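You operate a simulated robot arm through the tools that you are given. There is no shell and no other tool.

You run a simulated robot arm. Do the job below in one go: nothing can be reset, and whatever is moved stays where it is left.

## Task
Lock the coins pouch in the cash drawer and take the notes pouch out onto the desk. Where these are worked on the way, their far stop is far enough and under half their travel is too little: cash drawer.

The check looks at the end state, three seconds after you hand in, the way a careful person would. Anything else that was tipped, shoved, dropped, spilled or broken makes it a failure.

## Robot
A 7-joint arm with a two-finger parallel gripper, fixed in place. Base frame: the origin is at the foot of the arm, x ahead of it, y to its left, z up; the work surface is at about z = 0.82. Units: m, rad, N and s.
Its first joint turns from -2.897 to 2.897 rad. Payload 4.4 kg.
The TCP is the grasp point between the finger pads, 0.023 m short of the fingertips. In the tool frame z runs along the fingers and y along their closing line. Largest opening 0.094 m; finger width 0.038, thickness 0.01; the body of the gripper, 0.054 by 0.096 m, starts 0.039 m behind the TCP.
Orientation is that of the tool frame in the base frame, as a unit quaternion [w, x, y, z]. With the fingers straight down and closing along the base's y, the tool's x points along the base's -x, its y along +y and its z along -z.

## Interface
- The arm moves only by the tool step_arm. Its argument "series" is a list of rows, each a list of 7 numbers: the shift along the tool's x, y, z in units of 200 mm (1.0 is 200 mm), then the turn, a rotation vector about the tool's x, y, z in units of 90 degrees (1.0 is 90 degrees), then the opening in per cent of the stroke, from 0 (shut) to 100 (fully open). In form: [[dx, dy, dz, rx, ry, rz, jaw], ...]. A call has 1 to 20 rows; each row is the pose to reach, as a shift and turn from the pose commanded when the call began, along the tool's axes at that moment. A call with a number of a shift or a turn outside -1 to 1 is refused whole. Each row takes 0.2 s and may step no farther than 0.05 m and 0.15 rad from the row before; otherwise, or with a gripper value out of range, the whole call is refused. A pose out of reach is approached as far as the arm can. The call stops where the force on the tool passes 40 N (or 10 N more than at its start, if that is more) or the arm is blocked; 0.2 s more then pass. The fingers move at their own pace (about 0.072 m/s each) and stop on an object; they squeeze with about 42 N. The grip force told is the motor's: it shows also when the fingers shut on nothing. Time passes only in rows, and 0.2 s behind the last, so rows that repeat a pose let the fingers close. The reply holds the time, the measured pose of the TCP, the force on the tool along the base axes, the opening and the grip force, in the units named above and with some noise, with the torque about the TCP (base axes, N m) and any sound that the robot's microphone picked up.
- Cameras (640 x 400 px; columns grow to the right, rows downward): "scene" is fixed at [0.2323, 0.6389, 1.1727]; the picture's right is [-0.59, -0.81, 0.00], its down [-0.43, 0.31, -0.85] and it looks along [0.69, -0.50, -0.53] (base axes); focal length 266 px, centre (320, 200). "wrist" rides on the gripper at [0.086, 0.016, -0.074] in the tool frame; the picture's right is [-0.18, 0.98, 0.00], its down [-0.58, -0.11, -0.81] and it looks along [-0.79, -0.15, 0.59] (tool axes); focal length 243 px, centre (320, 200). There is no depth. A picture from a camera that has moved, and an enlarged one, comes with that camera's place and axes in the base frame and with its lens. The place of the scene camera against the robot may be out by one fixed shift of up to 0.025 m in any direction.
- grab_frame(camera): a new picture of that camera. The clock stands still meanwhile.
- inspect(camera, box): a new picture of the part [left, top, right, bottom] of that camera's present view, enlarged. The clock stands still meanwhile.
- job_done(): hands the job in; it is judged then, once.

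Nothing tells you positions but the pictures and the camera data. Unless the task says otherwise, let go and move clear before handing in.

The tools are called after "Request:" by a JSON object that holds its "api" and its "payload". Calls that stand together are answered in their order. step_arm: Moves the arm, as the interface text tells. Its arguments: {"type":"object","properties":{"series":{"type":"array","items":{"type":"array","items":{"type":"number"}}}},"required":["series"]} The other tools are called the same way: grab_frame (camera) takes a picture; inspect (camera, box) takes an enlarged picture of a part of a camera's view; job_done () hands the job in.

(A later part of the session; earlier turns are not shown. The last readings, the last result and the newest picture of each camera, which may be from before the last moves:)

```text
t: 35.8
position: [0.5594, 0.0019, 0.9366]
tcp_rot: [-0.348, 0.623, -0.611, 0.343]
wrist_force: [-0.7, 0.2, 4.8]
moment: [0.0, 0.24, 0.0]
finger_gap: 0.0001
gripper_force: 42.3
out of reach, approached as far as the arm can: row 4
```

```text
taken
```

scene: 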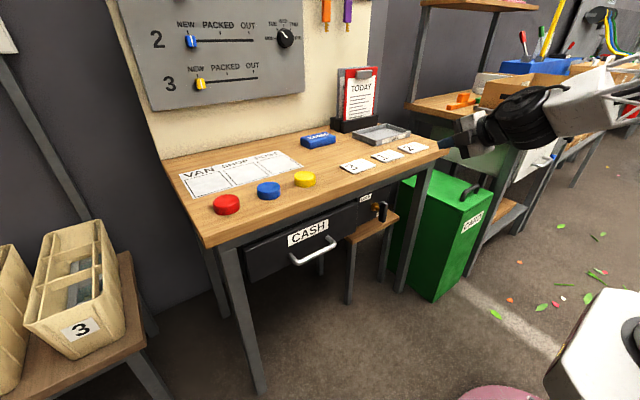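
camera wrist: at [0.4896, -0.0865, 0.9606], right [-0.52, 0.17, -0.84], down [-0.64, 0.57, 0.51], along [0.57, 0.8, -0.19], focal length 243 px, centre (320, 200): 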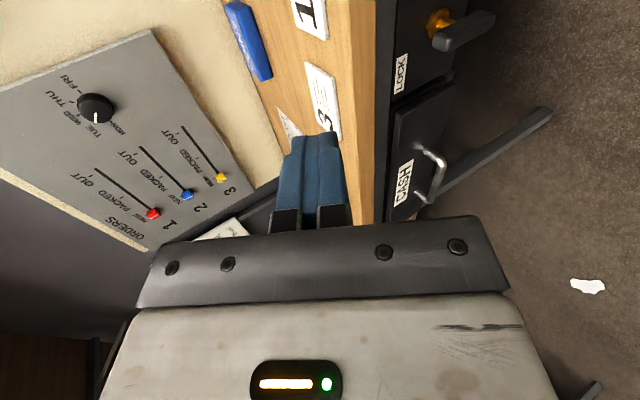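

Here the limit only appears near y≈0, so it depends on posture. I'll unwind to the home-like posture (roll 0, tool down) to reset the elbow.

Request:
{"api": "step_arm", "payload": {"series": [[-0.1, 0, 0, 0, 0, 0.0, 0], [-0.2, 0, 0, 0, 0, 0.0833, 0], [-0.3, 0, 0, 0, 0, 0.1667, 0], [-0.4, 0, 0, 0, 0, 0.25, 0], [-0.5, 0, 0, 0, 0, 0.3333, 0], [-0.5, 0, 0, 0, 0, 0.4167, 0], [-0.5, 0, 0, 0, 0, 0.5, 0], [-0.5, 0, 0, 0, 0, 0.5833, 0], [-0.5, 0, 0, 0, 0, 0.6667, 0], [-0.5, 0, 0, 0, 0, 0.75, 0], [-0.5, 0, 0, 0, 0, 0.8333, 0], [-0.5, 0, 0, 0, 0, 0.9167, 0], [-0.5, 0, 0, 0, 0, 1.0, 0]]}}

Request:
{"api": "step_arm", "payload": {"series": [[0, 0, 0, 0, 0.08, 0, 30], [0, 0, 0, 0, 0.16, 0, 50], [0, 0, 0, 0, 0.24, 0, 50], [0, 0, 0, 0, 0.32, 0, 50], [0, 0, 0, 0, 0.4, 0, 50], [0, 0, 0, 0, 0.48, 0, 50], [0, 0, 0, 0, 0.56, 0, 50], [0, 0, 0, 0, 0.64, 0, 50], [0, 0, 0, 0, 0.667, 0, 50]]}}

Request:
{"api": "grab_frame", "payload": {"camera": "scene"}}

```text
t: 38.6
position: [0.5547, 0.09, 0.9426]
tcp_rot: [0.5, -0.009, 0.866, 0.012]
wrist_force: [-0.5, 0.1, 1.1]
moment: [0.0, -0.02, 0.0]
finger_gap: 0.0001
gripper_force: 42.3
out of reach, approached as far as the arm can: row 1, 2
```

```text
t: 40.8
position: [0.5439, 0.0868, 1.0321]
tcp_rot: [0.081, -0.014, 0.996, 0.018]
wrist_force: [0.7, 0.4, -0.2]
moment: [0.0, -0.04, 0.0]
finger_gap: 0.0473
gripper_force: 0.0
stopped in row 9: the arm was blocked; the commanded pose is now the measured one
```

```text
taken
```

scene: 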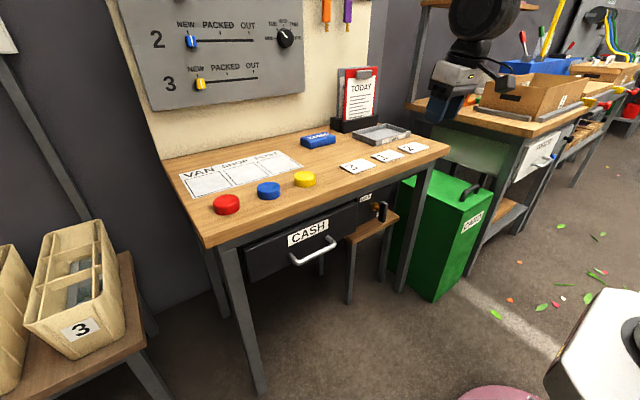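

The arm seems to be in a flipped wrist branch, where pointing forward was easy but pointing down is blocked. I'll try to unwind it by tilting forward, then swinging the tool direction round to the right, then down.

Request:
{"api": "step_arm", "payload": {"series": [[0, 0, 0, 0, -0.07, 0, 50], [0, 0, 0, 0, -0.14, 0, 50], [0, 0, 0, 0, -0.21, 0, 50], [0, 0, 0, 0, -0.28, 0, 50], [0, 0, 0, 0, -0.344, 0, 50]]}}

```text
t: 42.0
position: [0.5445, 0.0883, 1.0314]
tcp_rot: [0.344, -0.01, 0.939, 0.022]
wrist_force: [-0.3, -0.4, -1.4]
moment: [0.01, -0.05, 0.01]
finger_gap: 0.0469
gripper_force: 0.0
```

Request:
{"api": "step_arm", "payload": {"series": [[0, 0, 0, 0.05, 0, 0.0595, 50], [0, 0, 0, 0.1, 0, 0.119, 50], [0, 0, 0, 0.15, 0, 0.1785, 50], [0, 0, 0, 0.2, 0, 0.238, 50], [0, 0, 0, 0.25, 0, 0.2975, 50], [0, 0, 0, 0.3, 0, 0.357, 50], [0, 0, 0, 0.35, 0, 0.4165, 50], [0, 0, 0, 0.4, 0, 0.476, 50], [0, 0, 0, 0.45, 0, 0.5355, 50], [0, 0, 0, 0.5, 0, 0.595, 50]]}}

Request:
{"api": "grab_frame", "payload": {"camera": "scene"}}

Request:
{"api": "grab_frame", "payload": {"camera": "wrist"}}

```text
t: 44.2
position: [0.5429, 0.0877, 1.0312]
tcp_rot: [0.276, 0.532, 0.78, -0.18]
wrist_force: [0.2, -0.8, 0.4]
moment: [0.0, -0.01, 0.06]
finger_gap: 0.0469
gripper_force: 0.0
```

```text
taken
```

scene: 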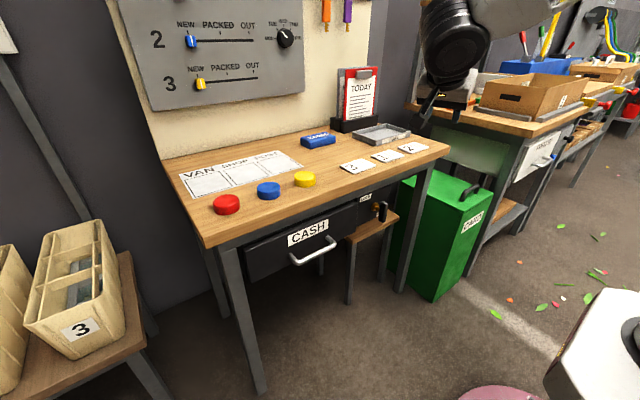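

```text
taken
camera wrist: at [0.5169, 0.1985, 1.0357], right [0.97, 0.23, 0.13], down [-0.13, 0.0, 0.99], along [0.23, -0.97, 0.03], focal length 243 px, centre (320, 200)
```

wrist: 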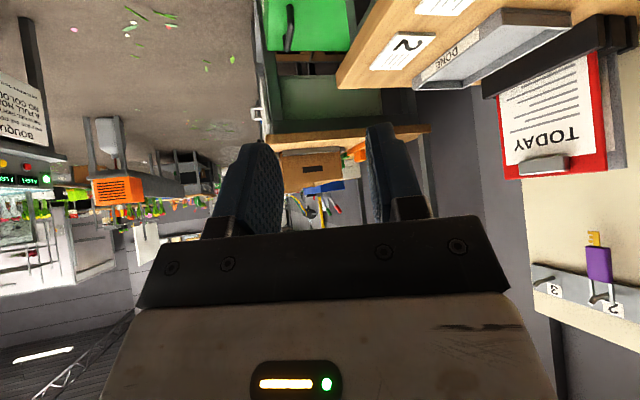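

The swing was followed exactly. Now I'll lower the tool to straight down from this side.

Request:
{"api": "step_arm", "payload": {"series": [[0, 0, 0, 0, 0.07, 0, 50], [0, 0, 0, 0, 0.14, 0, 50], [0, 0, 0, 0, 0.21, 0, 50], [0, 0, 0, 0, 0.28, 0, 50], [0, 0, 0, 0, 0.35, 0, 50], [0, 0, 0, 0, 0.4, 0, 50], [0, 0, 0, 0, 0.447, 0, 50]]}}

```text
t: 45.8
position: [0.5432, 0.088, 1.0319]
tcp_rot: [-0.01, 0.56, 0.828, 0.015]
wrist_force: [0.3, -0.2, 0.1]
moment: [0.03, -0.01, -0.04]
finger_gap: 0.0471
gripper_force: 0.0
```

Request:
{"api": "step_arm", "payload": {"series": [[0, 0, 0, 0, 0, -0.09, 50], [0, 0, 0, 0, 0, -0.18, 50], [0, 0, 0, 0, 0, -0.27, 50], [0, 0, 0, 0, 0, -0.36, 50], [0, 0, 0, 0, 0, -0.45, 50], [0, 0, 0, 0, 0, -0.54, 50], [0, 0, 0, 0, 0, -0.63, 50], [0, 0, 0, 0, 0, -0.7, 50], [0, 0, 0, 0, 0, -0.757, 50]]}}

Request:
{"api": "grab_frame", "payload": {"camera": "wrist"}}

Request:
{"api": "grab_frame", "payload": {"camera": "scene"}}

```text
t: 47.8
position: [0.5435, 0.0878, 1.0328]
tcp_rot: [0.0, 0.0, 1.0, 0.018]
wrist_force: [0.0, 0.0, -0.3]
moment: [-0.01, 0.03, -0.06]
finger_gap: 0.0469
gripper_force: 0.0
```

```text
taken
camera wrist: at [0.4577, 0.1007, 1.1065], right [0.18, 0.98, 0.03], down [0.58, -0.14, 0.8], along [0.79, -0.13, -0.6], focal length 243 px, centre (320, 200)
```

wrist: 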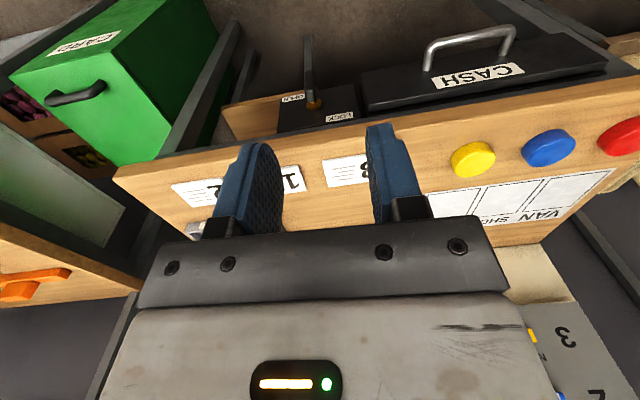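

```text
taken
```

scene: 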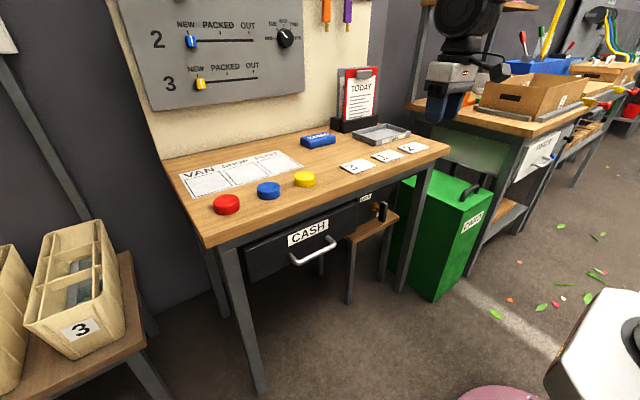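

The arm is back in a natural posture with the tool straight down. Positive roll appears to be the free direction here, so I'll roll +180° in two stages so the fingers still close along y.

Request:
{"api": "step_arm", "payload": {"series": [[0, 0, 0, 0, 0, 0.09, 50], [0, 0, 0, 0, 0, 0.18, 50], [0, 0, 0, 0, 0, 0.27, 50], [0, 0, 0, 0, 0, 0.36, 50], [0, 0, 0, 0, 0, 0.45, 50], [0, 0, 0, 0, 0, 0.54, 50], [0, 0, 0, 0, 0, 0.63, 50], [0, 0, 0, 0, 0, 0.72, 50], [0, 0, 0, 0, 0, 0.81, 50], [0, 0, 0, 0, 0, 0.9, 50], [0, 0, 0, 0, 0, 0.977, 50]]}}

Request:
{"api": "grab_frame", "payload": {"camera": "wrist"}}

```text
t: 50.2
position: [0.5433, 0.088, 1.0329]
tcp_rot: [-0.012, 0.696, 0.718, 0.012]
wrist_force: [0.1, -0.7, -0.5]
moment: [0.02, -0.03, -0.04]
finger_gap: 0.0474
gripper_force: 0.1
```

```text
taken
camera wrist: at [0.5567, 0.1714, 1.1089], right [0.99, -0.15, 0.0], down [-0.09, -0.61, 0.79], along [-0.12, -0.78, -0.62], focal length 243 px, centre (320, 200)
```

wrist: 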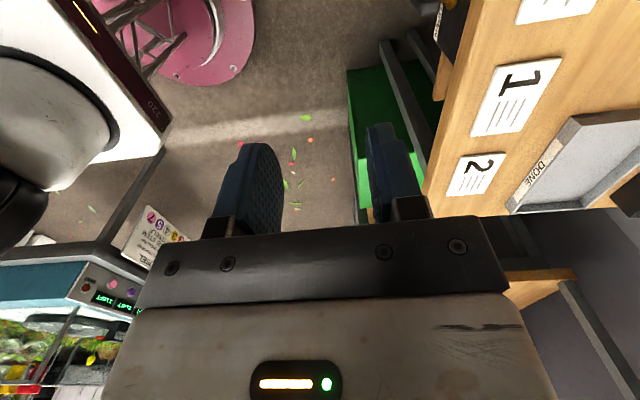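

Request:
{"api": "step_arm", "payload": {"series": [[0, 0, 0, 0, 0, 0.09, 50], [0, 0, 0, 0, 0, 0.18, 50], [0, 0, 0, 0, 0, 0.27, 50], [0, 0, 0, 0, 0, 0.36, 50], [0, 0, 0, 0, 0, 0.45, 50], [0, 0, 0, 0, 0, 0.54, 50], [0, 0, 0, 0, 0, 0.63, 50], [0, 0, 0, 0, 0, 0.72, 50], [0, 0, 0, 0, 0, 0.81, 50], [0, 0, 0, 0, 0, 0.9, 50], [0, 0, 0, 0, 0, 0.98, 50], [0, 0, 0, 0, 0, 1.0, 50]]}}

Request:
{"api": "grab_frame", "payload": {"camera": "wrist"}}

```text
t: 52.8
position: [0.5394, 0.0689, 1.0334]
tcp_rot: [-0.03, 0.995, 0.096, 0.003]
wrist_force: [0.1, 0.3, 0.5]
moment: [0.01, 0.03, 0.0]
finger_gap: 0.0471
gripper_force: 0.1
out of reach, approached as far as the arm can: row 10, 11, 12
```

```text
taken
camera wrist: at [0.6284, 0.0649, 1.1062], right [0.01, -1.0, -0.06], down [-0.59, -0.05, 0.81], along [-0.81, 0.03, -0.59], focal length 243 px, centre (320, 200)
```

wrist: 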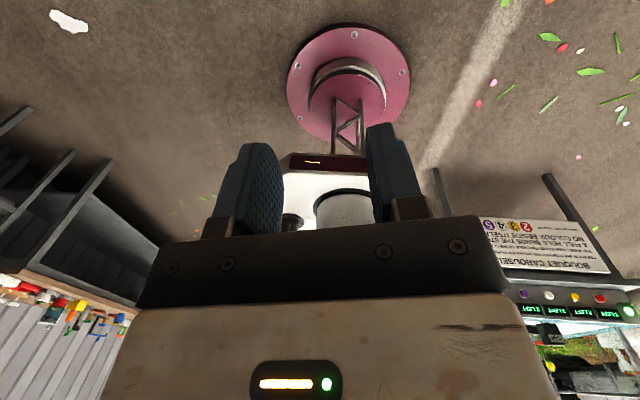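

The positive roll limit is about +169°, so the natural branch is roughly symmetric around roll 0. I'll go back to roll 0 and approach the lever with a 45° tilt.

Request:
{"api": "step_arm", "payload": {"series": [[0, 0, 0, 0, 0, -0.09, 50], [0, 0, 0, 0, 0, -0.18, 50], [0, 0, 0, 0, 0, -0.27, 50], [0, 0, 0, 0, 0, -0.36, 50], [0, 0, 0, 0, 0, -0.45, 50], [0, 0, 0, 0, 0, -0.54, 50], [0, 0, 0, 0, 0, -0.63, 50], [0, 0, 0, 0, 0, -0.72, 50], [0, 0, 0, 0, 0, -0.81, 50], [0, 0, 0, 0, 0, -0.9, 50], [0, 0, 0, 0, 0, -0.98, 50]]}}

Request:
{"api": "step_arm", "payload": {"series": [[0, 0, 0, 0, 0, -0.09, 50], [0, 0, 0, 0, 0, -0.18, 50], [0, 0, 0, 0, 0, -0.27, 50], [0, 0, 0, 0, 0, -0.36, 50], [0, 0, 0, 0, 0, -0.45, 50], [0, 0, 0, 0, 0, -0.54, 50], [0, 0, 0, 0, 0, -0.63, 50], [0, 0, 0, 0, 0, -0.72, 50], [0, 0, 0, 0, 0, -0.81, 50], [0, 0, 0, 0, 0, -0.9, 50]]}}

```text
t: 55.2
position: [0.5409, 0.0689, 1.034]
tcp_rot: [-0.019, 0.647, 0.762, 0.022]
wrist_force: [0.1, 0.4, -0.3]
moment: [-0.03, -0.01, -0.02]
finger_gap: 0.0469
gripper_force: 0.0
```

```text
t: 57.4
position: [0.5394, 0.0703, 1.0323]
tcp_rot: [0.0, -0.004, 1.0, 0.029]
wrist_force: [-0.2, -0.3, -0.3]
moment: [-0.03, 0.0, -0.02]
finger_gap: 0.0468
gripper_force: 0.0
```

Request:
{"api": "step_arm", "payload": {"series": [[-0.02, -0.02, 0.1, 0.006, -0.083, 0, 50], [-0.04, -0.04, 0.22, 0.012, -0.167, 0, 50], [-0.06, -0.06, 0.33, 0.018, -0.25, 0, 50], [-0.08, -0.08, 0.44, 0.025, -0.333, 0, 50], [-0.09, -0.1, 0.55, 0.031, -0.417, 0, 50], [-0.1, -0.107, 0.65, 0.037, -0.5, 0, 50]]}}

Request:
{"api": "step_arm", "payload": {"series": [[0.08, 0, 0.14, 0, 0, 0, 50], [0.16, 0, 0.29, 0, 0, 0, 50], [0.24, 0, 0.43, 0, 0, 0, 50], [0.32, 0, 0.58, 0, 0, 0, 50], [0.389, 0, 0.72, 0, 0, 0, 50]]}}

Request:
{"api": "grab_frame", "payload": {"camera": "wrist"}}

```text
t: 59.0
position: [0.5343, 0.0526, 0.754]
tcp_rot: [0.255, 0.002, 0.967, -0.019]
wrist_force: [0.8, 0.4, 0.5]
moment: [-0.03, 0.01, 0.0]
finger_gap: 0.0472
gripper_force: 0.0
stopped in row 6: the arm was blocked; the commanded pose is now the measured one
```

```text
t: 60.2
position: [0.5342, 0.0411, 0.5904]
tcp_rot: [0.251, 0.043, 0.967, -0.015]
wrist_force: [0.5, 2.5, -0.4]
moment: [-0.12, 0.07, 0.06]
finger_gap: 0.0471
gripper_force: 0.1
```

```text
taken
camera wrist: at [0.4253, 0.0672, 0.6125], right [0.25, 0.96, 0.08], down [0.1, -0.11, 0.99], along [0.96, -0.24, -0.13], focal length 243 px, centre (320, 200)
```

wrist: 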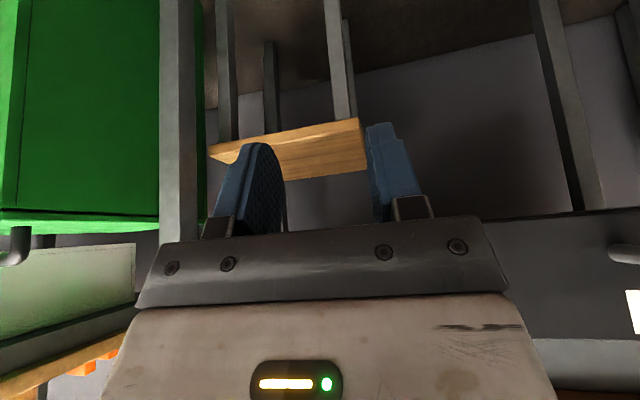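

The tilt got blocked at about 30°, which looks like the natural posture's limit, and the tool is now low in front of the desk with no contact. I'll raise it and use a smaller 15° tilt.

Request:
{"api": "step_arm", "payload": {"series": [[-0.07, 0.03, -0.16, -0.004, 0.026, -0.009, 50], [-0.145, 0.06, -0.32, -0.009, 0.052, -0.017, 50], [-0.22, 0.09, -0.48, -0.013, 0.078, -0.026, 50], [-0.29, 0.12, -0.64, -0.017, 0.104, -0.035, 50], [-0.36, 0.15, -0.8, -0.022, 0.13, -0.043, 50], [-0.4357, 0.18, -0.9615, -0.0262, 0.1565, -0.052, 50]]}}

Request:
{"api": "grab_frame", "payload": {"camera": "wrist"}}

Request:
{"api": "grab_frame", "payload": {"camera": "scene"}}

```text
t: 61.8
position: [0.525, 0.091, 0.8359]
tcp_rot: [0.168, -0.04, 0.985, -0.004]
wrist_force: [-0.9, -1.0, 0.7]
moment: [-0.01, -0.02, -0.02]
finger_gap: 0.047
gripper_force: 0.1
stopped in row 6: the arm was blocked; the commanded pose is now the measured one
```

```text
taken
camera wrist: at [0.419, 0.0994, 0.8765], right [0.1, 0.99, 0.04], down [0.29, -0.07, 0.95], along [0.95, -0.08, -0.29], focal length 243 px, centre (320, 200)
```

wrist: 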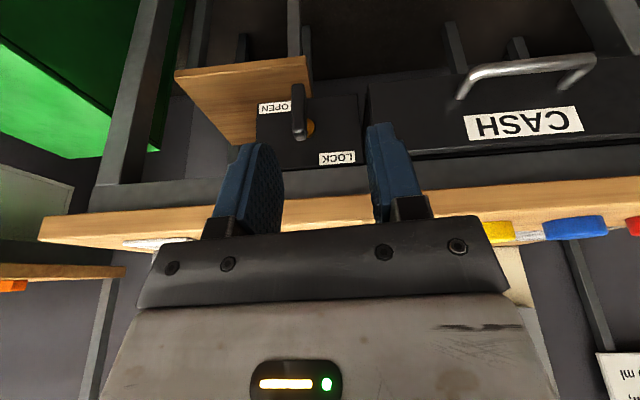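

```text
taken
```

scene: 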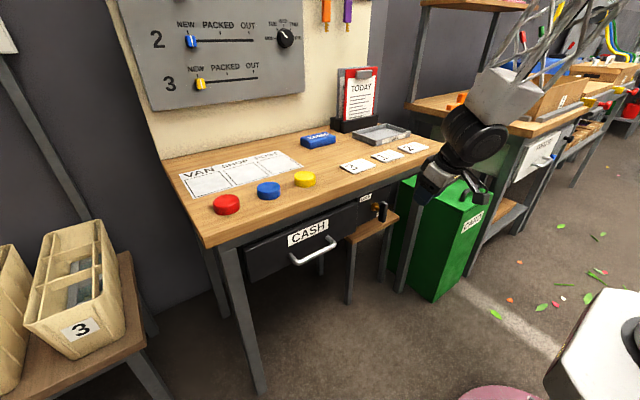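

Request:
{"api": "step_arm", "payload": {"series": [[-0.05, 0.017, -0.13, 0, 0.02, 0, 50], [-0.1, 0.034, -0.26, 0, 0.06, 0, 50], [-0.14, 0.05, -0.4, 0, 0.11, 0, 50], [-0.19, 0.07, -0.53, 0, 0.16, 0.025, 50], [-0.24, 0.085, -0.66, 0, 0.2156, 0.05, 50]]}}

Request:
{"api": "grab_frame", "payload": {"camera": "scene"}}

```text
t: 63.0
position: [0.5255, 0.1116, 0.9777]
tcp_rot: [-0.002, 0.0, 1.0, -0.004]
wrist_force: [0.3, -0.5, 0.1]
moment: [-0.03, 0.03, 0.0]
finger_gap: 0.0468
gripper_force: 0.1
```

```text
taken
```

scene: 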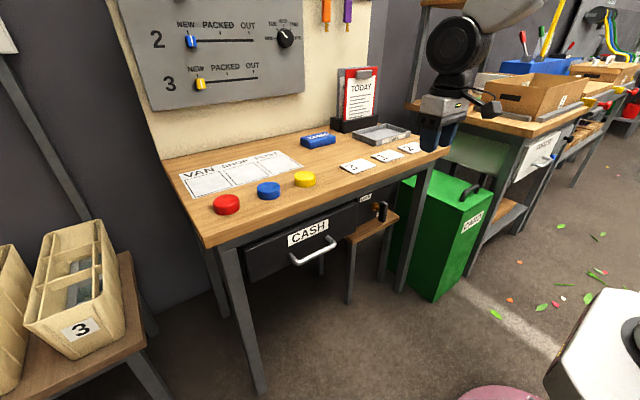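

The arm is cleanly back at tool-down. Farther from the base, a 25° tilt should be feasible. I'll test that above the desk front edge before descending.

Request:
{"api": "step_arm", "payload": {"series": [[-0.1, -0.012, 0.05, 0, 0, 0, 40], [-0.2, -0.024, 0.1, 0, -0.06, 0, 40], [-0.3, -0.036, 0.15, 0, -0.12, 0, 40], [-0.375, -0.048, 0.2, 0, -0.18, 0, 40], [-0.375, -0.06, 0.25, 0, -0.23, 0, 40], [-0.375, -0.06, 0.25, 0, -0.278, 0, 40]]}}

```text
t: 64.4
position: [0.6002, 0.0981, 0.9264]
tcp_rot: [0.217, -0.001, 0.976, -0.003]
wrist_force: [0.1, 0.1, 0.7]
moment: [-0.04, 0.0, -0.01]
finger_gap: 0.0376
gripper_force: 0.0
```

The tilt was reached. I'll descend in front of the desk edge to a standoff above the lever, with the jaws part-open as a fork.

Request:
{"api": "step_arm", "payload": {"series": [[0.03, -0.05, 0.14, 0, 0, 0, 40], [0.06, -0.1, 0.28, 0, 0, 0, 40], [0.09, -0.15, 0.43, 0, 0, 0, 40], [0.12, -0.18, 0.58, 0, 0, 0, 40], [0.159, -0.21, 0.7425, 0, 0, 0, 40]]}}

Request:
{"api": "grab_frame", "payload": {"camera": "wrist"}}

Request:
{"api": "inspect", "payload": {"camera": "scene", "box": [320, 120, 480, 220]}}

```text
t: 65.6
position: [0.6327, 0.0571, 0.7775]
tcp_rot: [0.216, -0.001, 0.976, -0.003]
wrist_force: [-0.4, -0.6, 0.8]
moment: [0.02, 0.0, -0.03]
finger_gap: 0.0373
gripper_force: 0.1
```

```text
taken
camera wrist: at [0.523, 0.0739, 0.8065], right [0.17, 0.98, 0.07], down [0.19, -0.1, 0.98], along [0.97, -0.15, -0.2], focal length 243 px, centre (320, 200)
```

wrist: 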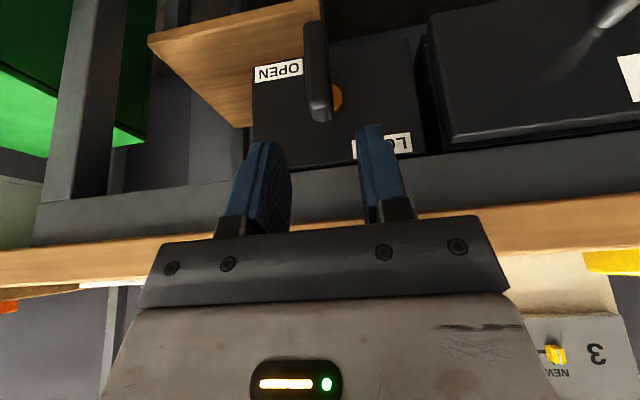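

```text
4.00 times, centred on (400, 170) of scene
camera zoom: at [0.2323, 0.6389, 1.1727], right [-0.59, -0.81, 0.0], down [-0.43, 0.31, -0.85], along [0.69, -0.5, -0.53], focal length 1063 px, centre (0, 320)
```

zoom: 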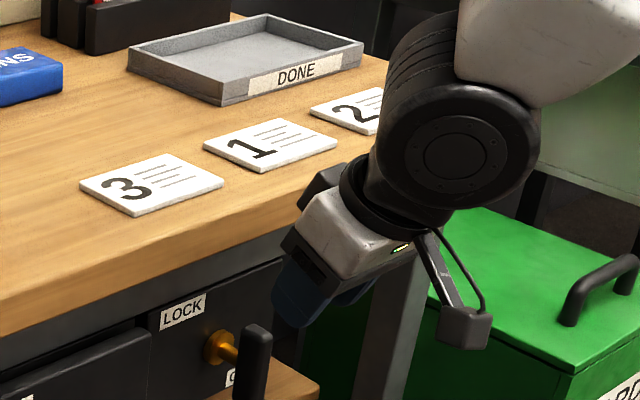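

The fork is centred on the lever, with the fingers either side of it. I'll slide down over the lever's top end.

Request:
{"api": "step_arm", "payload": {"series": [[0, -0.01, 0.12, 0, 0, 0, 40], [0, -0.01, 0.24, 0, 0, 0, 40], [0, -0.01, 0.35, 0, 0, 0, 40], [0, -0.01, 0.42, 0, 0, 0, 40]]}}

Request:
{"api": "grab_frame", "payload": {"camera": "wrist"}}

Request:
{"api": "inspect", "payload": {"camera": "scene", "box": [320, 150, 480, 250]}}

```text
t: 66.6
position: [0.6694, 0.0538, 0.701]
tcp_rot: [0.216, 0.001, 0.976, -0.004]
wrist_force: [0.3, -0.6, -0.5]
moment: [-0.01, -0.03, -0.01]
finger_gap: 0.0375
gripper_force: 0.0
```

```text
taken
camera wrist: at [0.5601, 0.0708, 0.7321], right [0.17, 0.98, 0.07], down [0.19, -0.1, 0.98], along [0.97, -0.15, -0.2], focal length 243 px, centre (320, 200)
```

wrist: 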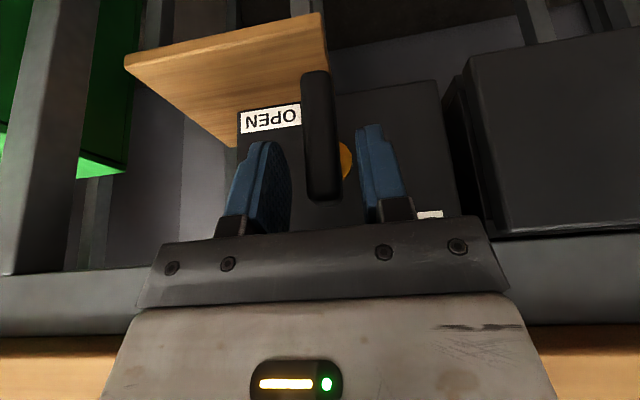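

```text
4.00 times, centred on (400, 200) of scene
camera zoom: at [0.2323, 0.6389, 1.1727], right [-0.59, -0.81, 0.0], down [-0.43, 0.31, -0.85], along [0.69, -0.5, -0.53], focal length 1063 px, centre (0, 200)
```

zoom: 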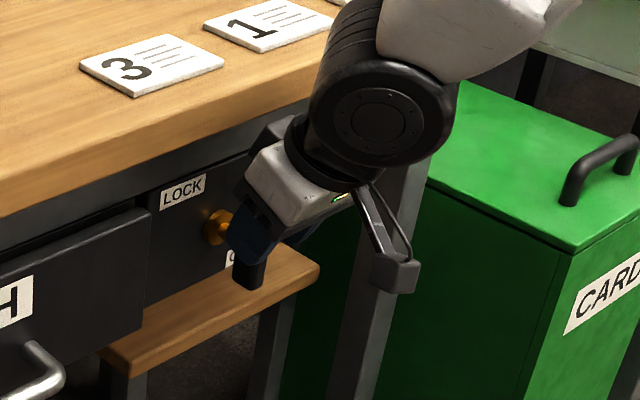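

The lever sits cleanly between the two fingers. I'll push it gently toward −y (top end to the right) in small steps.

Request:
{"api": "step_arm", "payload": {"series": [[0, -0.02, 0, 0, 0, 0, 40], [0, -0.03, 0, 0, 0, 0, 40], [0, -0.04, 0, 0, 0, 0, 40], [0, -0.05, 0, 0, 0, 0, 40], [0, -0.06, 0, 0, 0, 0, 40], [0, -0.07, 0, 0, 0, 0, 40], [0, -0.08, 0, 0, 0, 0, 40]]}}

Request:
{"api": "grab_frame", "payload": {"camera": "wrist"}}

```text
t: 68.2
position: [0.6717, 0.0376, 0.7018]
tcp_rot: [0.217, -0.001, 0.976, -0.003]
wrist_force: [-11.1, 29.2, 13.8]
moment: [1.11, 0.2, 0.32]
finger_gap: 0.0507
gripper_force: 14.4
```

```text
taken
camera wrist: at [0.5614, 0.0539, 0.7326], right [0.17, 0.98, 0.07], down [0.19, -0.1, 0.98], along [0.97, -0.15, -0.2], focal length 243 px, centre (320, 200)
```

wrist: 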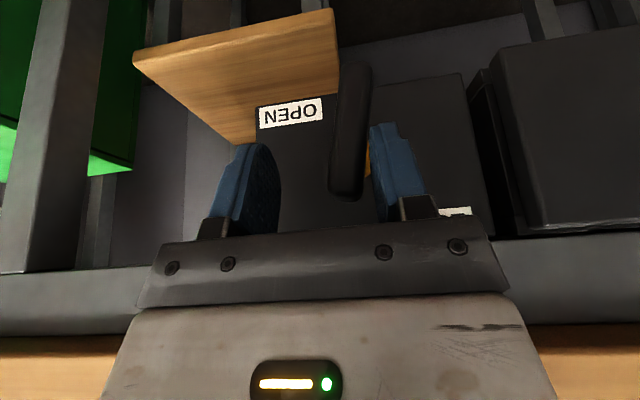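

Pushing right met a rising 29 N with almost no rotation, which looks like a stop. I'll return and try the other direction.

Request:
{"api": "step_arm", "payload": {"series": [[0, 0.03, 0, 0, 0, 0, 40], [0, 0.06, 0, 0, 0, 0, 40], [0, 0.09, 0, 0, 0, 0, 40], [0, 0.11, 0, 0, 0, 0, 40], [0, 0.12, 0, 0, 0, 0, 40], [0, 0.13, 0, 0, 0, 0, 40], [0, 0.14, 0, 0, 0, 0, 40], [0, 0.15, 0, 0, 0, 0, 40], [0, 0.16, 0, 0, 0, 0, 40]]}}

Request:
{"api": "grab_frame", "payload": {"camera": "wrist"}}

```text
t: 70.2
position: [0.6707, 0.0669, 0.702]
tcp_rot: [0.215, -0.001, 0.977, -0.004]
wrist_force: [6.5, -14.8, -2.2]
moment: [0.17, 0.18, -0.04]
finger_gap: 0.0447
gripper_force: 7.6
```

```text
taken
camera wrist: at [0.5611, 0.0844, 0.7318], right [0.17, 0.98, 0.07], down [0.19, -0.1, 0.98], along [0.97, -0.15, -0.2], focal length 243 px, centre (320, 200)
```

wrist: 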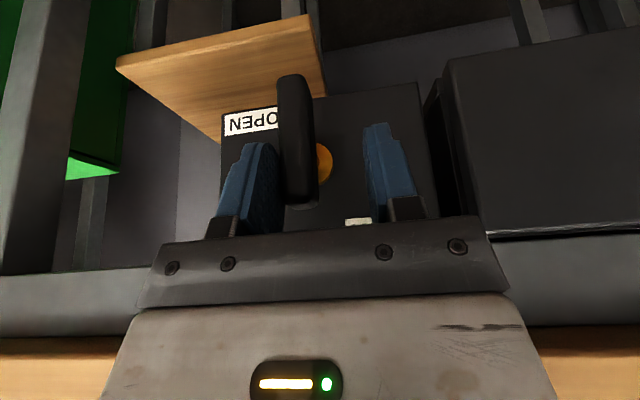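

Request:
{"api": "step_arm", "payload": {"series": [[0, 0.01, 0, 0, 0, 0, 40], [0, 0.02, 0, 0, 0, 0, 40], [0, 0.03, 0, 0, 0, 0, 40], [0, 0.04, 0, 0, 0, 0, 40]]}}

Request:
{"api": "grab_frame", "payload": {"camera": "wrist"}}

```text
t: 71.0
position: [0.6722, 0.0727, 0.7006]
tcp_rot: [0.216, 0.0, 0.976, -0.004]
wrist_force: [1.5, -36.2, 2.3]
moment: [0.18, 0.56, -0.4]
finger_gap: 0.0534
gripper_force: 18.3
stopped in row 4: the force on the tool passed its limit at 41 N (the readings are from after the stop); the commanded pose is now the measured one
```

```text
taken
camera wrist: at [0.5617, 0.0892, 0.7314], right [0.17, 0.98, 0.07], down [0.19, -0.1, 0.98], along [0.97, -0.15, -0.2], focal length 243 px, centre (320, 200)
```

wrist: 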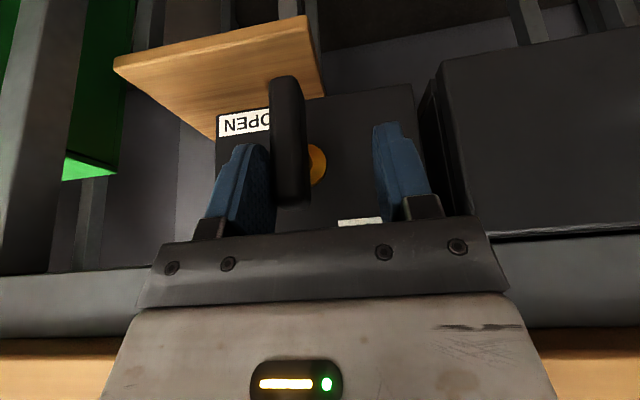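

The lever is at a stop toward +y. It does give toward −y, so clockwise (top to the right) is the free direction. My fingertip contact was too close to the pivot, so I'll lift off, close the fingers and push at the very top end instead.

Request:
{"api": "step_arm", "payload": {"series": [[0, -0.04, 0, 0, 0, 0, 45], [0, -0.083, 0, 0, 0, 0, 45], [0, -0.083, -0.15, 0, 0, 0, 45], [0, -0.083, -0.3, 0, 0, 0, 30], [0, 0.0, -0.3, 0, 0, 0, 0], [0, 0.072, -0.3, 0, 0, 0, 0], [0, 0.072, -0.3, 0, 0, 0, 0], [-0.012, 0.072, -0.2, 0, 0, 0, 0], [-0.023, 0.072, -0.101, 0, 0, 0, 0]]}}

Request:
{"api": "grab_frame", "payload": {"camera": "wrist"}}

```text
t: 73.0
position: [0.6691, 0.088, 0.7213]
tcp_rot: [0.215, -0.001, 0.977, -0.003]
wrist_force: [-0.9, -1.1, 1.0]
moment: [-0.01, 0.01, 0.0]
finger_gap: 0.0
gripper_force: 42.2
```

```text
taken
camera wrist: at [0.5586, 0.1041, 0.7514], right [0.17, 0.98, 0.07], down [0.19, -0.1, 0.98], along [0.97, -0.15, -0.2], focal length 243 px, centre (320, 200)
```

wrist: 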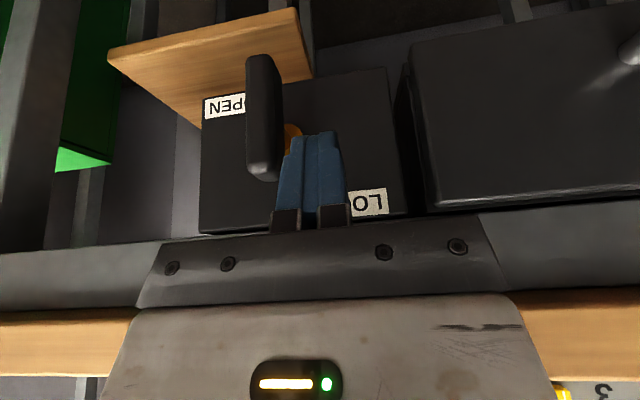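

Request:
{"api": "step_arm", "payload": {"series": [[0, -0.03, 0, 0, 0, 0, 0], [0, -0.05, 0, 0, 0, 0, 0], [0, -0.065, 0, 0, 0, 0, 0], [0, -0.08, 0, 0, 0, 0, 0], [0, -0.095, 0, 0, 0, 0, 0], [0, -0.11, 0, 0, 0, 0, 0]]}}

Request:
{"api": "grab_frame", "payload": {"camera": "wrist"}}

```text
t: 74.4
position: [0.6658, 0.0657, 0.7202]
tcp_rot: [0.215, -0.002, 0.977, -0.003]
wrist_force: [0.8, 1.9, 0.9]
moment: [0.03, -0.03, 0.01]
finger_gap: 0.0001
gripper_force: 42.4
```

```text
taken
camera wrist: at [0.5572, 0.0826, 0.7508], right [0.17, 0.98, 0.07], down [0.19, -0.1, 0.98], along [0.97, -0.15, -0.2], focal length 243 px, centre (320, 200)
```

wrist: 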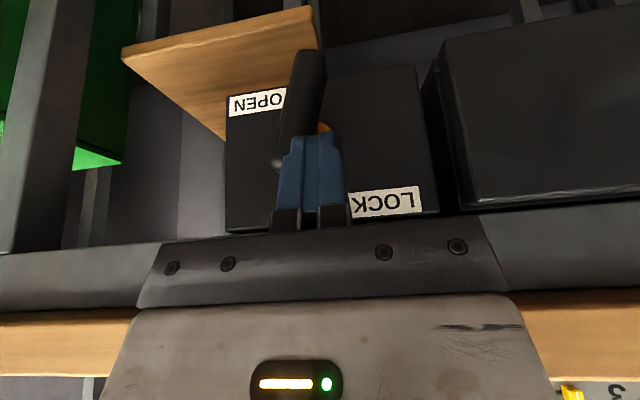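

The lever is turning clockwise with hardly any force. I'll continue.

Request:
{"api": "step_arm", "payload": {"series": [[0, -0.015, 0, 0, 0, 0, 0], [0, -0.03, 0, 0, 0, 0, 0], [0, -0.045, 0, 0, 0, 0, 0], [0, -0.06, 0, 0, 0, 0, 0], [0, -0.075, 0, 0, 0, 0, 0], [0, -0.09, 0, 0, 0, 0, 0]]}}

Request:
{"api": "grab_frame", "payload": {"camera": "wrist"}}

Request:
{"api": "inspect", "payload": {"camera": "scene", "box": [320, 150, 480, 250]}}

```text
t: 75.8
position: [0.6673, 0.049, 0.7209]
tcp_rot: [0.215, 0.0, 0.977, -0.004]
wrist_force: [0.8, 1.8, 0.5]
moment: [0.03, -0.01, 0.03]
finger_gap: 0.0
gripper_force: 41.9
```

```text
taken
camera wrist: at [0.5568, 0.0654, 0.7514], right [0.17, 0.98, 0.07], down [0.19, -0.1, 0.98], along [0.97, -0.15, -0.2], focal length 243 px, centre (320, 200)
```

wrist: 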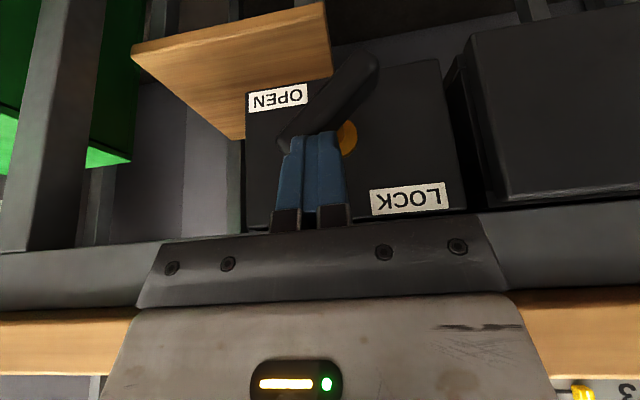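

```text
4.00 times, centred on (400, 200) of scene
camera zoom: at [0.2323, 0.6389, 1.1727], right [-0.59, -0.81, 0.0], down [-0.43, 0.31, -0.85], along [0.69, -0.5, -0.53], focal length 1063 px, centre (0, 200)
```

zoom: 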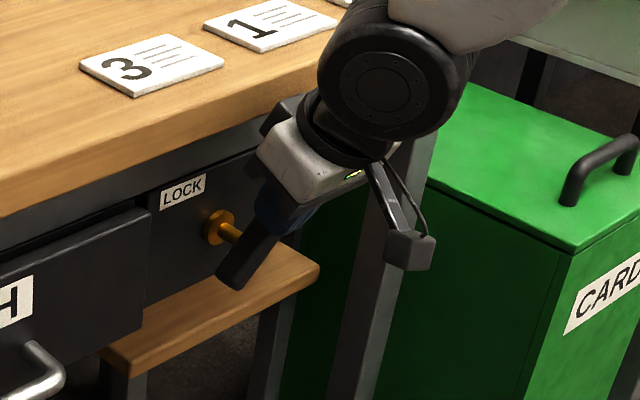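

Request:
{"api": "step_arm", "payload": {"series": [[0, -0.015, 0, 0, 0, 0, 0], [0, -0.03, 0, 0, 0, 0, 0], [0, -0.045, 0, 0, 0, 0, 0], [0.006, -0.05, 0.014, 0, 0, 0, 0], [0.012, -0.055, 0.028, 0, 0, 0, 0], [0.018, -0.06, 0.041, 0, 0, 0, 0], [0.025, -0.06, 0.054, 0, 0, 0, 0]]}}

Request:
{"api": "grab_frame", "payload": {"camera": "wrist"}}

```text
t: 77.4
position: [0.6666, 0.036, 0.7087]
tcp_rot: [0.215, 0.0, 0.977, -0.002]
wrist_force: [-0.3, -1.4, 2.4]
moment: [-0.01, 0.01, -0.03]
finger_gap: 0.0001
gripper_force: 41.8
```

```text
taken
camera wrist: at [0.5563, 0.0528, 0.7394], right [0.17, 0.98, 0.07], down [0.19, -0.1, 0.98], along [0.97, -0.15, -0.2], focal length 243 px, centre (320, 200)
```

wrist: 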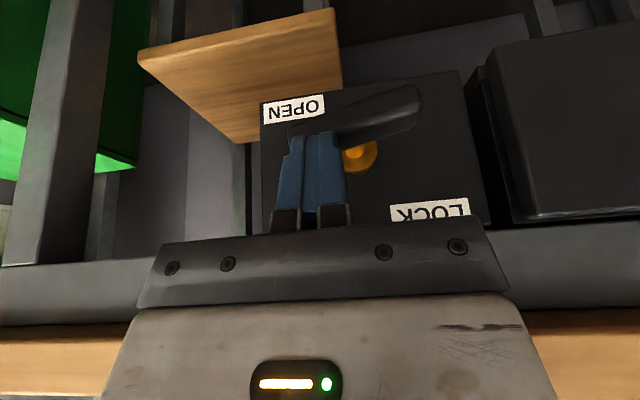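

It's nearly horizontal. I'll press down a few more millimetres until it reaches its stop.

Request:
{"api": "step_arm", "payload": {"series": [[0.006, 0, 0.014, 0, 0, 0, 0], [0.012, 0, 0.027, 0, 0, 0, 0], [0.017, 0, 0.036, 0, 0, 0, 0], [0.021, 0, 0.045, 0, 0, 0, 0], [0.025, 0, 0.054, 0, 0, 0, 0]]}}

Request:
{"api": "grab_frame", "payload": {"camera": "wrist"}}

```text
t: 78.1
position: [0.6661, 0.0364, 0.7032]
tcp_rot: [0.215, 0.0, 0.977, -0.004]
wrist_force: [-15.0, -1.4, 18.9]
moment: [0.06, 0.24, -0.01]
finger_gap: 0.0
gripper_force: 41.9
stopped in row 3: the force on the tool passed its limit at 57 N (the readings are from after the stop); the commanded pose is now the measured one
```

```text
taken
camera wrist: at [0.5568, 0.0529, 0.7338], right [0.17, 0.98, 0.07], down [0.19, -0.1, 0.98], along [0.97, -0.15, -0.2], focal length 243 px, centre (320, 200)
```

wrist: 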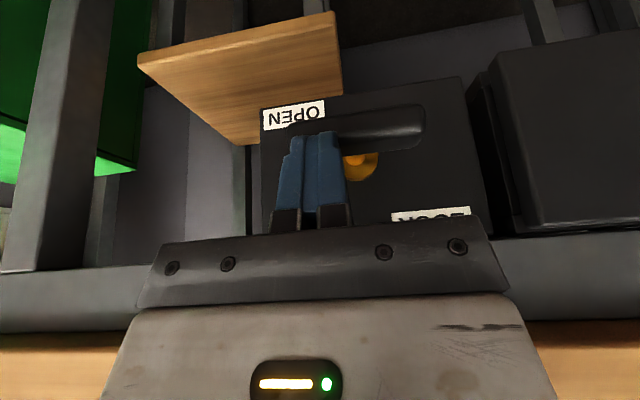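

The lever is at its horizontal stop, so it should be unlocked. I'll back off up and away, and return to tool-down for the roll toward the handle.

Request:
{"api": "step_arm", "payload": {"series": [[0, 0, -0.08, 0, 0, 0, 0], [0, 0, -0.25, 0, 0, 0, 0], [0, 0, -0.45, 0, 0, 0, 0], [0, 0.05, -0.65, 0, 0, 0, 0], [0, 0.1, -0.85, 0, 0, 0, 0], [0, 0.15, -1.0, 0, 0, 0, 0], [0, 0.2, -1.0, 0, 0.09, 0, 30], [0, 0.25, -1.0, 0, 0.18, 0, 50], [0, 0.3, -1.0, 0, 0.277, 0, 50]]}}

Request:
{"api": "grab_frame", "payload": {"camera": "wrist"}}

Request:
{"api": "inspect", "payload": {"camera": "scene", "box": [300, 150, 460, 250]}}

```text
refused: row 9 steps farther than a row can; nothing moved
```

```text
taken
camera wrist: at [0.5568, 0.0529, 0.7338], right [0.17, 0.98, 0.07], down [0.19, -0.1, 0.98], along [0.97, -0.15, -0.2], focal length 243 px, centre (320, 200)
```

wrist: 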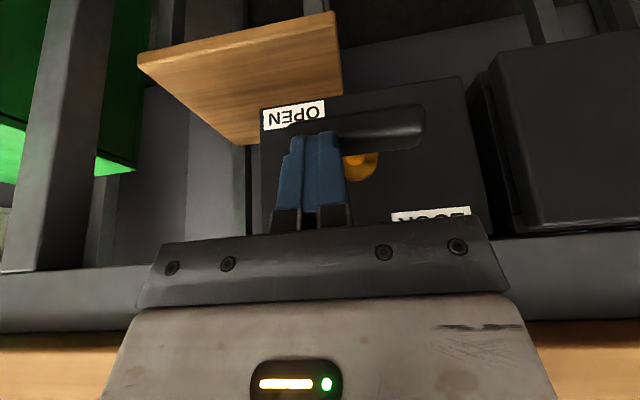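

```text
4.00 times, centred on (380, 200) of scene
camera zoom: at [0.2323, 0.6389, 1.1727], right [-0.59, -0.81, 0.0], down [-0.43, 0.31, -0.85], along [0.69, -0.5, -0.53], focal length 1063 px, centre (80, 200)
```

zoom: 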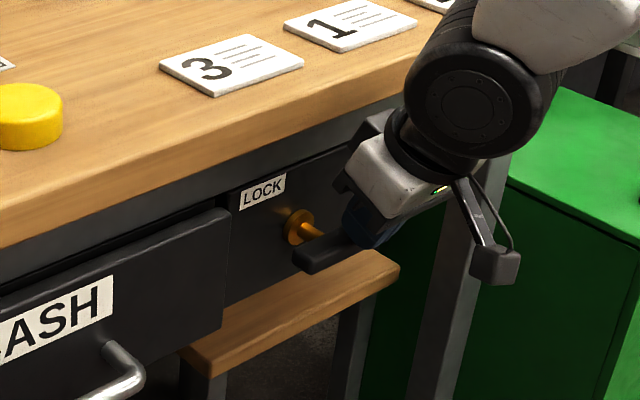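

That call was refused because the last turn step was a little too large. The lever is visibly horizontal now. I'll resend the retreat with smaller steps.

Request:
{"api": "step_arm", "payload": {"series": [[0, 0, -0.08, 0, 0, 0, 0], [0, 0, -0.25, 0, 0, 0, 0], [0, 0, -0.45, 0, 0, 0, 0], [0, 0.05, -0.65, 0, 0, 0, 0], [0, 0.1, -0.85, 0, 0, 0, 0], [0, 0.15, -1.0, 0, 0.03, 0, 0], [0, 0.2, -1.0, 0, 0.11, 0, 30], [0, 0.25, -1.0, 0, 0.19, 0, 50], [0, 0.3, -1.0, 0, 0.277, 0, 50]]}}

Request:
{"api": "inspect", "payload": {"camera": "scene", "box": [300, 150, 460, 250]}}

```text
t: 80.1
position: [0.5824, 0.0982, 0.8859]
tcp_rot: [-0.001, -0.001, 1.0, -0.003]
wrist_force: [0.2, -0.3, 0.0]
moment: [0.04, 0.0, 0.0]
finger_gap: 0.0474
gripper_force: 0.1
```

```text
4.00 times, centred on (380, 200) of scene
camera zoom: at [0.2323, 0.6389, 1.1727], right [-0.59, -0.81, 0.0], down [-0.43, 0.31, -0.85], along [0.69, -0.5, -0.53], focal length 1063 px, centre (80, 200)
```

zoom: 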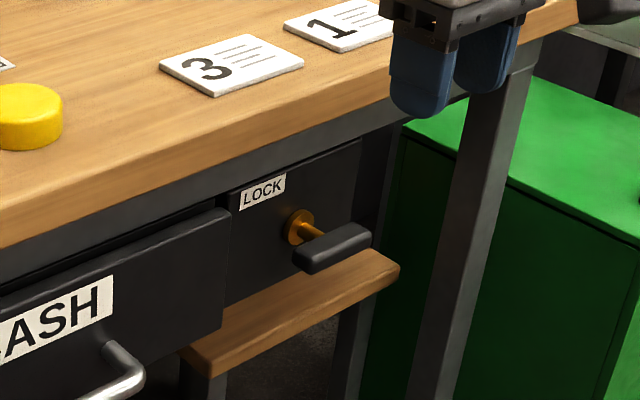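

The lever is horizontal and the panel is clear. Now I'll move over to the handle, still pointing down, while rolling −90° so the jaws close fore-aft.

Request:
{"api": "step_arm", "payload": {"series": [[0, 0.08, 0, 0, 0, -0.0833, 50], [0, 0.17, 0, 0, 0, -0.1667, 50], [0, 0.25, 0, 0, 0, -0.25, 50], [0, 0.33, 0, 0, 0, -0.3333, 50], [0, 0.42, 0, 0, 0, -0.4167, 50], [0, 0.5, 0, 0, 0, -0.5, 50], [0, 0.58, 0, 0, 0, -0.5833, 50], [0, 0.67, 0, 0, 0, -0.6667, 50], [0, 0.75, 0, 0, 0, -0.75, 50], [0, 0.83, 0, 0, 0, -0.8333, 50], [0, 0.92, 0, 0, 0, -0.9167, 50], [0, 1.0, 0, 0, 0, -1.0, 50]]}}

Request:
{"api": "grab_frame", "payload": {"camera": "wrist"}}

```text
t: 82.7
position: [0.5837, 0.2977, 0.883]
tcp_rot: [0.003, 0.708, -0.706, 0.002]
wrist_force: [-1.1, -0.2, -0.2]
moment: [0.0, -0.01, -0.01]
finger_gap: 0.0469
gripper_force: 0.0
```

```text
taken
camera wrist: at [0.5687, 0.2124, 0.9567], right [-0.98, 0.18, 0.0], down [0.11, 0.59, 0.8], along [0.15, 0.79, -0.6], focal length 243 px, centre (320, 200)
```

wrist: 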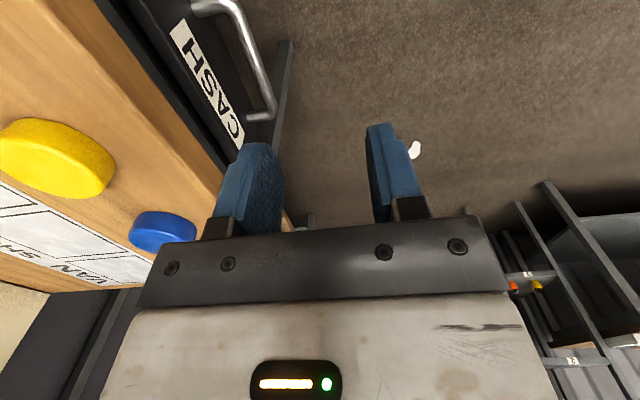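

The roll is fine here. The bar is near (0.666, 0.333, 0.661). I'll tilt 25° and come down to a standoff above and in front of the bar.

Request:
{"api": "step_arm", "payload": {"series": [[-0.03, -0.02, 0.1, 0.046, 0, 0, 50], [-0.06, -0.06, 0.22, 0.093, 0, 0, 50], [-0.09, -0.1, 0.34, 0.139, 0, 0, 50], [-0.12, -0.14, 0.46, 0.185, 0, 0, 50], [-0.15, -0.18, 0.58, 0.232, 0, 0, 50], [-0.1765, -0.2215, 0.7025, 0.278, 0, 0, 50]]}}

Request:
{"api": "grab_frame", "payload": {"camera": "wrist"}}

Request:
{"api": "inspect", "payload": {"camera": "scene", "box": [230, 150, 390, 250]}}

```text
t: 84.1
position: [0.6282, 0.3344, 0.744]
tcp_rot: [-0.152, 0.691, -0.69, 0.157]
wrist_force: [0.3, -0.1, -0.1]
moment: [0.02, 0.02, 0.0]
finger_gap: 0.0471
gripper_force: 0.1
```

```text
taken
camera wrist: at [0.5827, 0.2478, 0.8046], right [-0.89, 0.18, -0.42], down [-0.24, 0.59, 0.77], along [0.39, 0.79, -0.48], focal length 243 px, centre (320, 200)
```

wrist: 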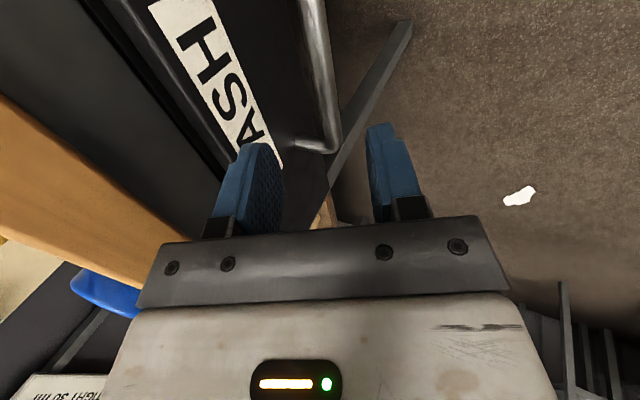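

```text
4.00 times, centred on (310, 200) of scene
camera zoom: at [0.2323, 0.6389, 1.1727], right [-0.59, -0.81, 0.0], down [-0.43, 0.31, -0.85], along [0.69, -0.5, -0.53], focal length 1063 px, centre (360, 200)
```

zoom: 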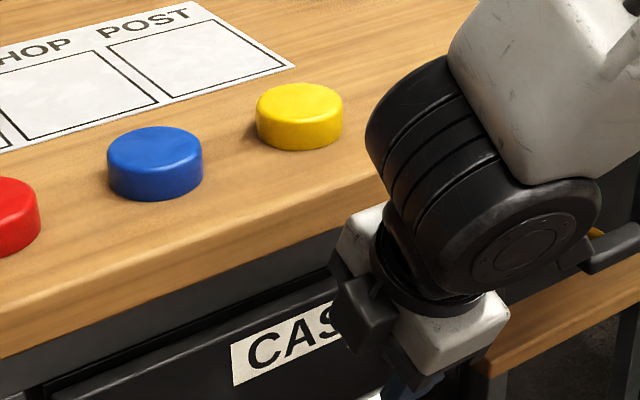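

Request:
{"api": "step_arm", "payload": {"series": [[0, 0, 0.12, 0, 0, 0, 50], [0, 0, 0.24, 0, 0, 0, 50], [0, 0, 0.34, 0, 0, 0, 50], [0, 0, 0.42, 0, 0, 0, 50]]}}

Request:
{"api": "grab_frame", "payload": {"camera": "wrist"}}

Request:
{"api": "inspect", "payload": {"camera": "scene", "box": [230, 170, 390, 270]}}

```text
t: 85.1
position: [0.6621, 0.3324, 0.6672]
tcp_rot: [0.151, -0.69, 0.69, -0.156]
wrist_force: [-0.7, -0.2, 0.7]
moment: [0.02, 0.04, -0.01]
finger_gap: 0.047
gripper_force: 0.1
```

```text
taken
camera wrist: at [0.6169, 0.2452, 0.728], right [-0.89, 0.18, -0.42], down [-0.24, 0.59, 0.77], along [0.39, 0.79, -0.48], focal length 243 px, centre (320, 200)
```

wrist: 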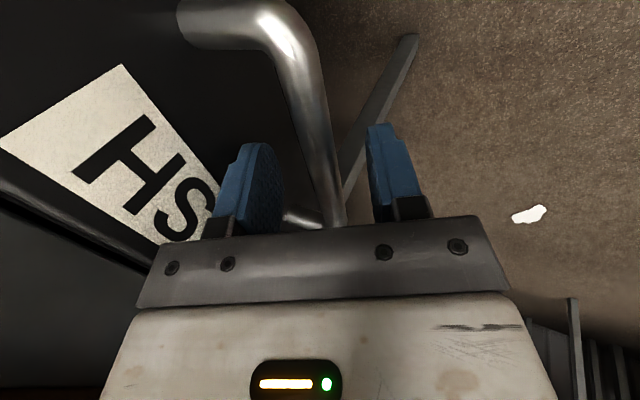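

```text
4.00 times, centred on (310, 220) of scene
camera zoom: at [0.2323, 0.6389, 1.1727], right [-0.59, -0.81, 0.0], down [-0.43, 0.31, -0.85], along [0.69, -0.5, -0.53], focal length 1063 px, centre (360, 120)
```

zoom: 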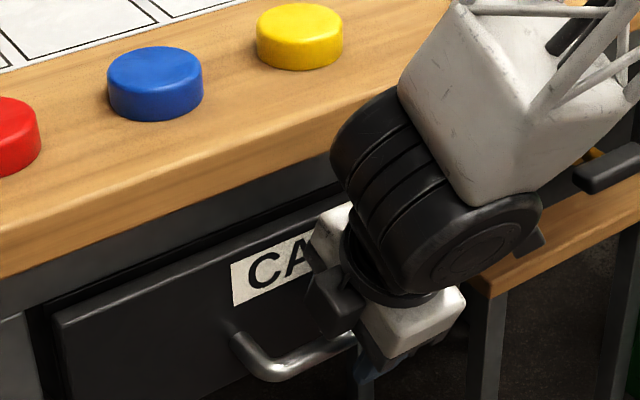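

The bar runs between the fingers. Closing on it.

Request:
{"api": "step_arm", "payload": {"series": [[0, 0, 0, 0, 0, 0, 0], [0, 0, 0, 0, 0, 0, 0], [0, 0, 0, 0, 0, 0, 0]]}}

```text
t: 85.9
position: [0.6629, 0.3306, 0.6659]
tcp_rot: [-0.151, 0.691, -0.69, 0.155]
wrist_force: [1.5, -2.3, -1.5]
moment: [-0.81, -0.03, 1.59]
finger_gap: 0.0157
gripper_force: 44.9
```

Request:
{"api": "step_arm", "payload": {"series": [[0, 0.0227, -0.0106, 0, 0, 0, 0], [0, 0.0453, -0.0212, 0, 0, 0, 0], [0, 0.0906, -0.0423, 0, 0, 0, 0], [0, 0.136, -0.0635, 0, 0, 0, 0], [0, 0.181, -0.0846, 0, 0, 0, 0]]}}

Request:
{"api": "grab_frame", "payload": {"camera": "scene"}}

```text
t: 87.1
position: [0.6209, 0.3331, 0.6681]
tcp_rot: [-0.152, 0.691, -0.69, 0.154]
wrist_force: [2.0, 30.9, -5.8]
moment: [0.02, 0.05, 1.65]
finger_gap: 0.0159
gripper_force: 45.1
```

```text
taken
```

scene: 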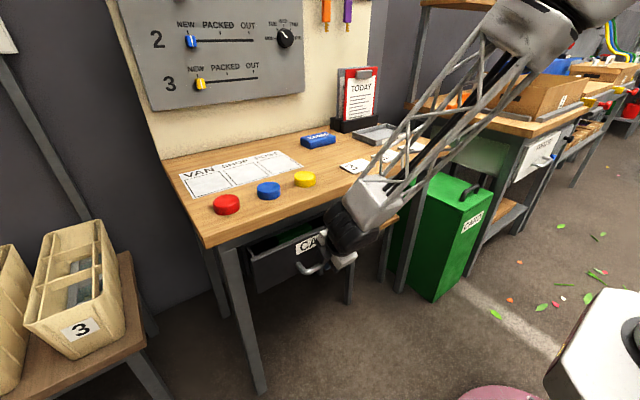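

The drawer is opening. There is some side load, so I'll correct slightly toward +y and keep pulling.

Request:
{"api": "step_arm", "payload": {"series": [[-0.02, 0, 0, 0, 0, 0, 0], [-0.02, 0.0453, -0.0212, 0, 0, 0, 0], [-0.02, 0.0906, -0.0423, 0, 0, 0, 0], [-0.02, 0.136, -0.0635, 0, 0, 0, 0], [-0.02, 0.181, -0.0846, 0, 0, 0, 0]]}}

```text
t: 87.6
position: [0.6221, 0.3316, 0.667]
tcp_rot: [0.149, -0.69, 0.691, -0.156]
wrist_force: [0.8, -9.6, 5.6]
moment: [-0.64, -0.04, 1.73]
finger_gap: 0.0159
gripper_force: 45.2
stopped in row 2: the force on the tool passed its limit at 47 N (the readings are from after the stop); the commanded pose is now the measured one
```

Request:
{"api": "step_arm", "payload": {"series": [[0, 0.0227, -0.0106, 0, 0, 0, 0], [0, 0.0453, -0.0212, 0, 0, 0, 0], [0, 0.068, -0.0317, 0, 0, 0, 0], [0, 0.0906, -0.0423, 0, 0, 0, 0]]}}

```text
t: 88.3
position: [0.6109, 0.3323, 0.6661]
tcp_rot: [0.148, -0.69, 0.691, -0.157]
wrist_force: [-0.1, -12.0, 8.4]
moment: [-0.87, -0.05, 1.66]
finger_gap: 0.0159
gripper_force: 45.1
stopped in row 3: the force on the tool passed its limit at 41 N (the readings are from after the stop); the commanded pose is now the measured one
```

The side load suggests the drawer slides along a line yawed about 3° from base x, which matches the slight slant of the bar. I'll pull along (-1, +0.055) instead.

Request:
{"api": "step_arm", "payload": {"series": [[-0.0015, 0.0227, -0.0106, 0, 0, 0, 0], [-0.0028, 0.0453, -0.0212, 0, 0, 0, 0], [-0.0042, 0.068, -0.0317, 0, 0, 0, 0], [-0.0055, 0.0906, -0.0423, 0, 0, 0, 0], [-0.0083, 0.136, -0.0635, 0, 0, 0, 0]]}}

```text
t: 89.5
position: [0.5848, 0.3326, 0.667]
tcp_rot: [0.148, -0.689, 0.692, -0.158]
wrist_force: [1.7, -7.6, 5.4]
moment: [-1.18, -0.13, 1.5]
finger_gap: 0.0158
gripper_force: 44.8
stopped in row 5: the force on the tool passed its limit at 44 N (the readings are from after the stop); the commanded pose is now the measured one
```

Request:
{"api": "step_arm", "payload": {"series": [[0, 0.0227, -0.0106, 0, 0, 0, 0], [0, 0.0453, -0.0212, 0, 0, 0, 0]]}}

```text
t: 90.1
position: [0.5736, 0.3321, 0.6678]
tcp_rot: [0.148, -0.689, 0.692, -0.158]
wrist_force: [1.1, -29.2, 16.6]
moment: [-1.15, -0.13, 1.37]
finger_gap: 0.016
gripper_force: 45.7
```

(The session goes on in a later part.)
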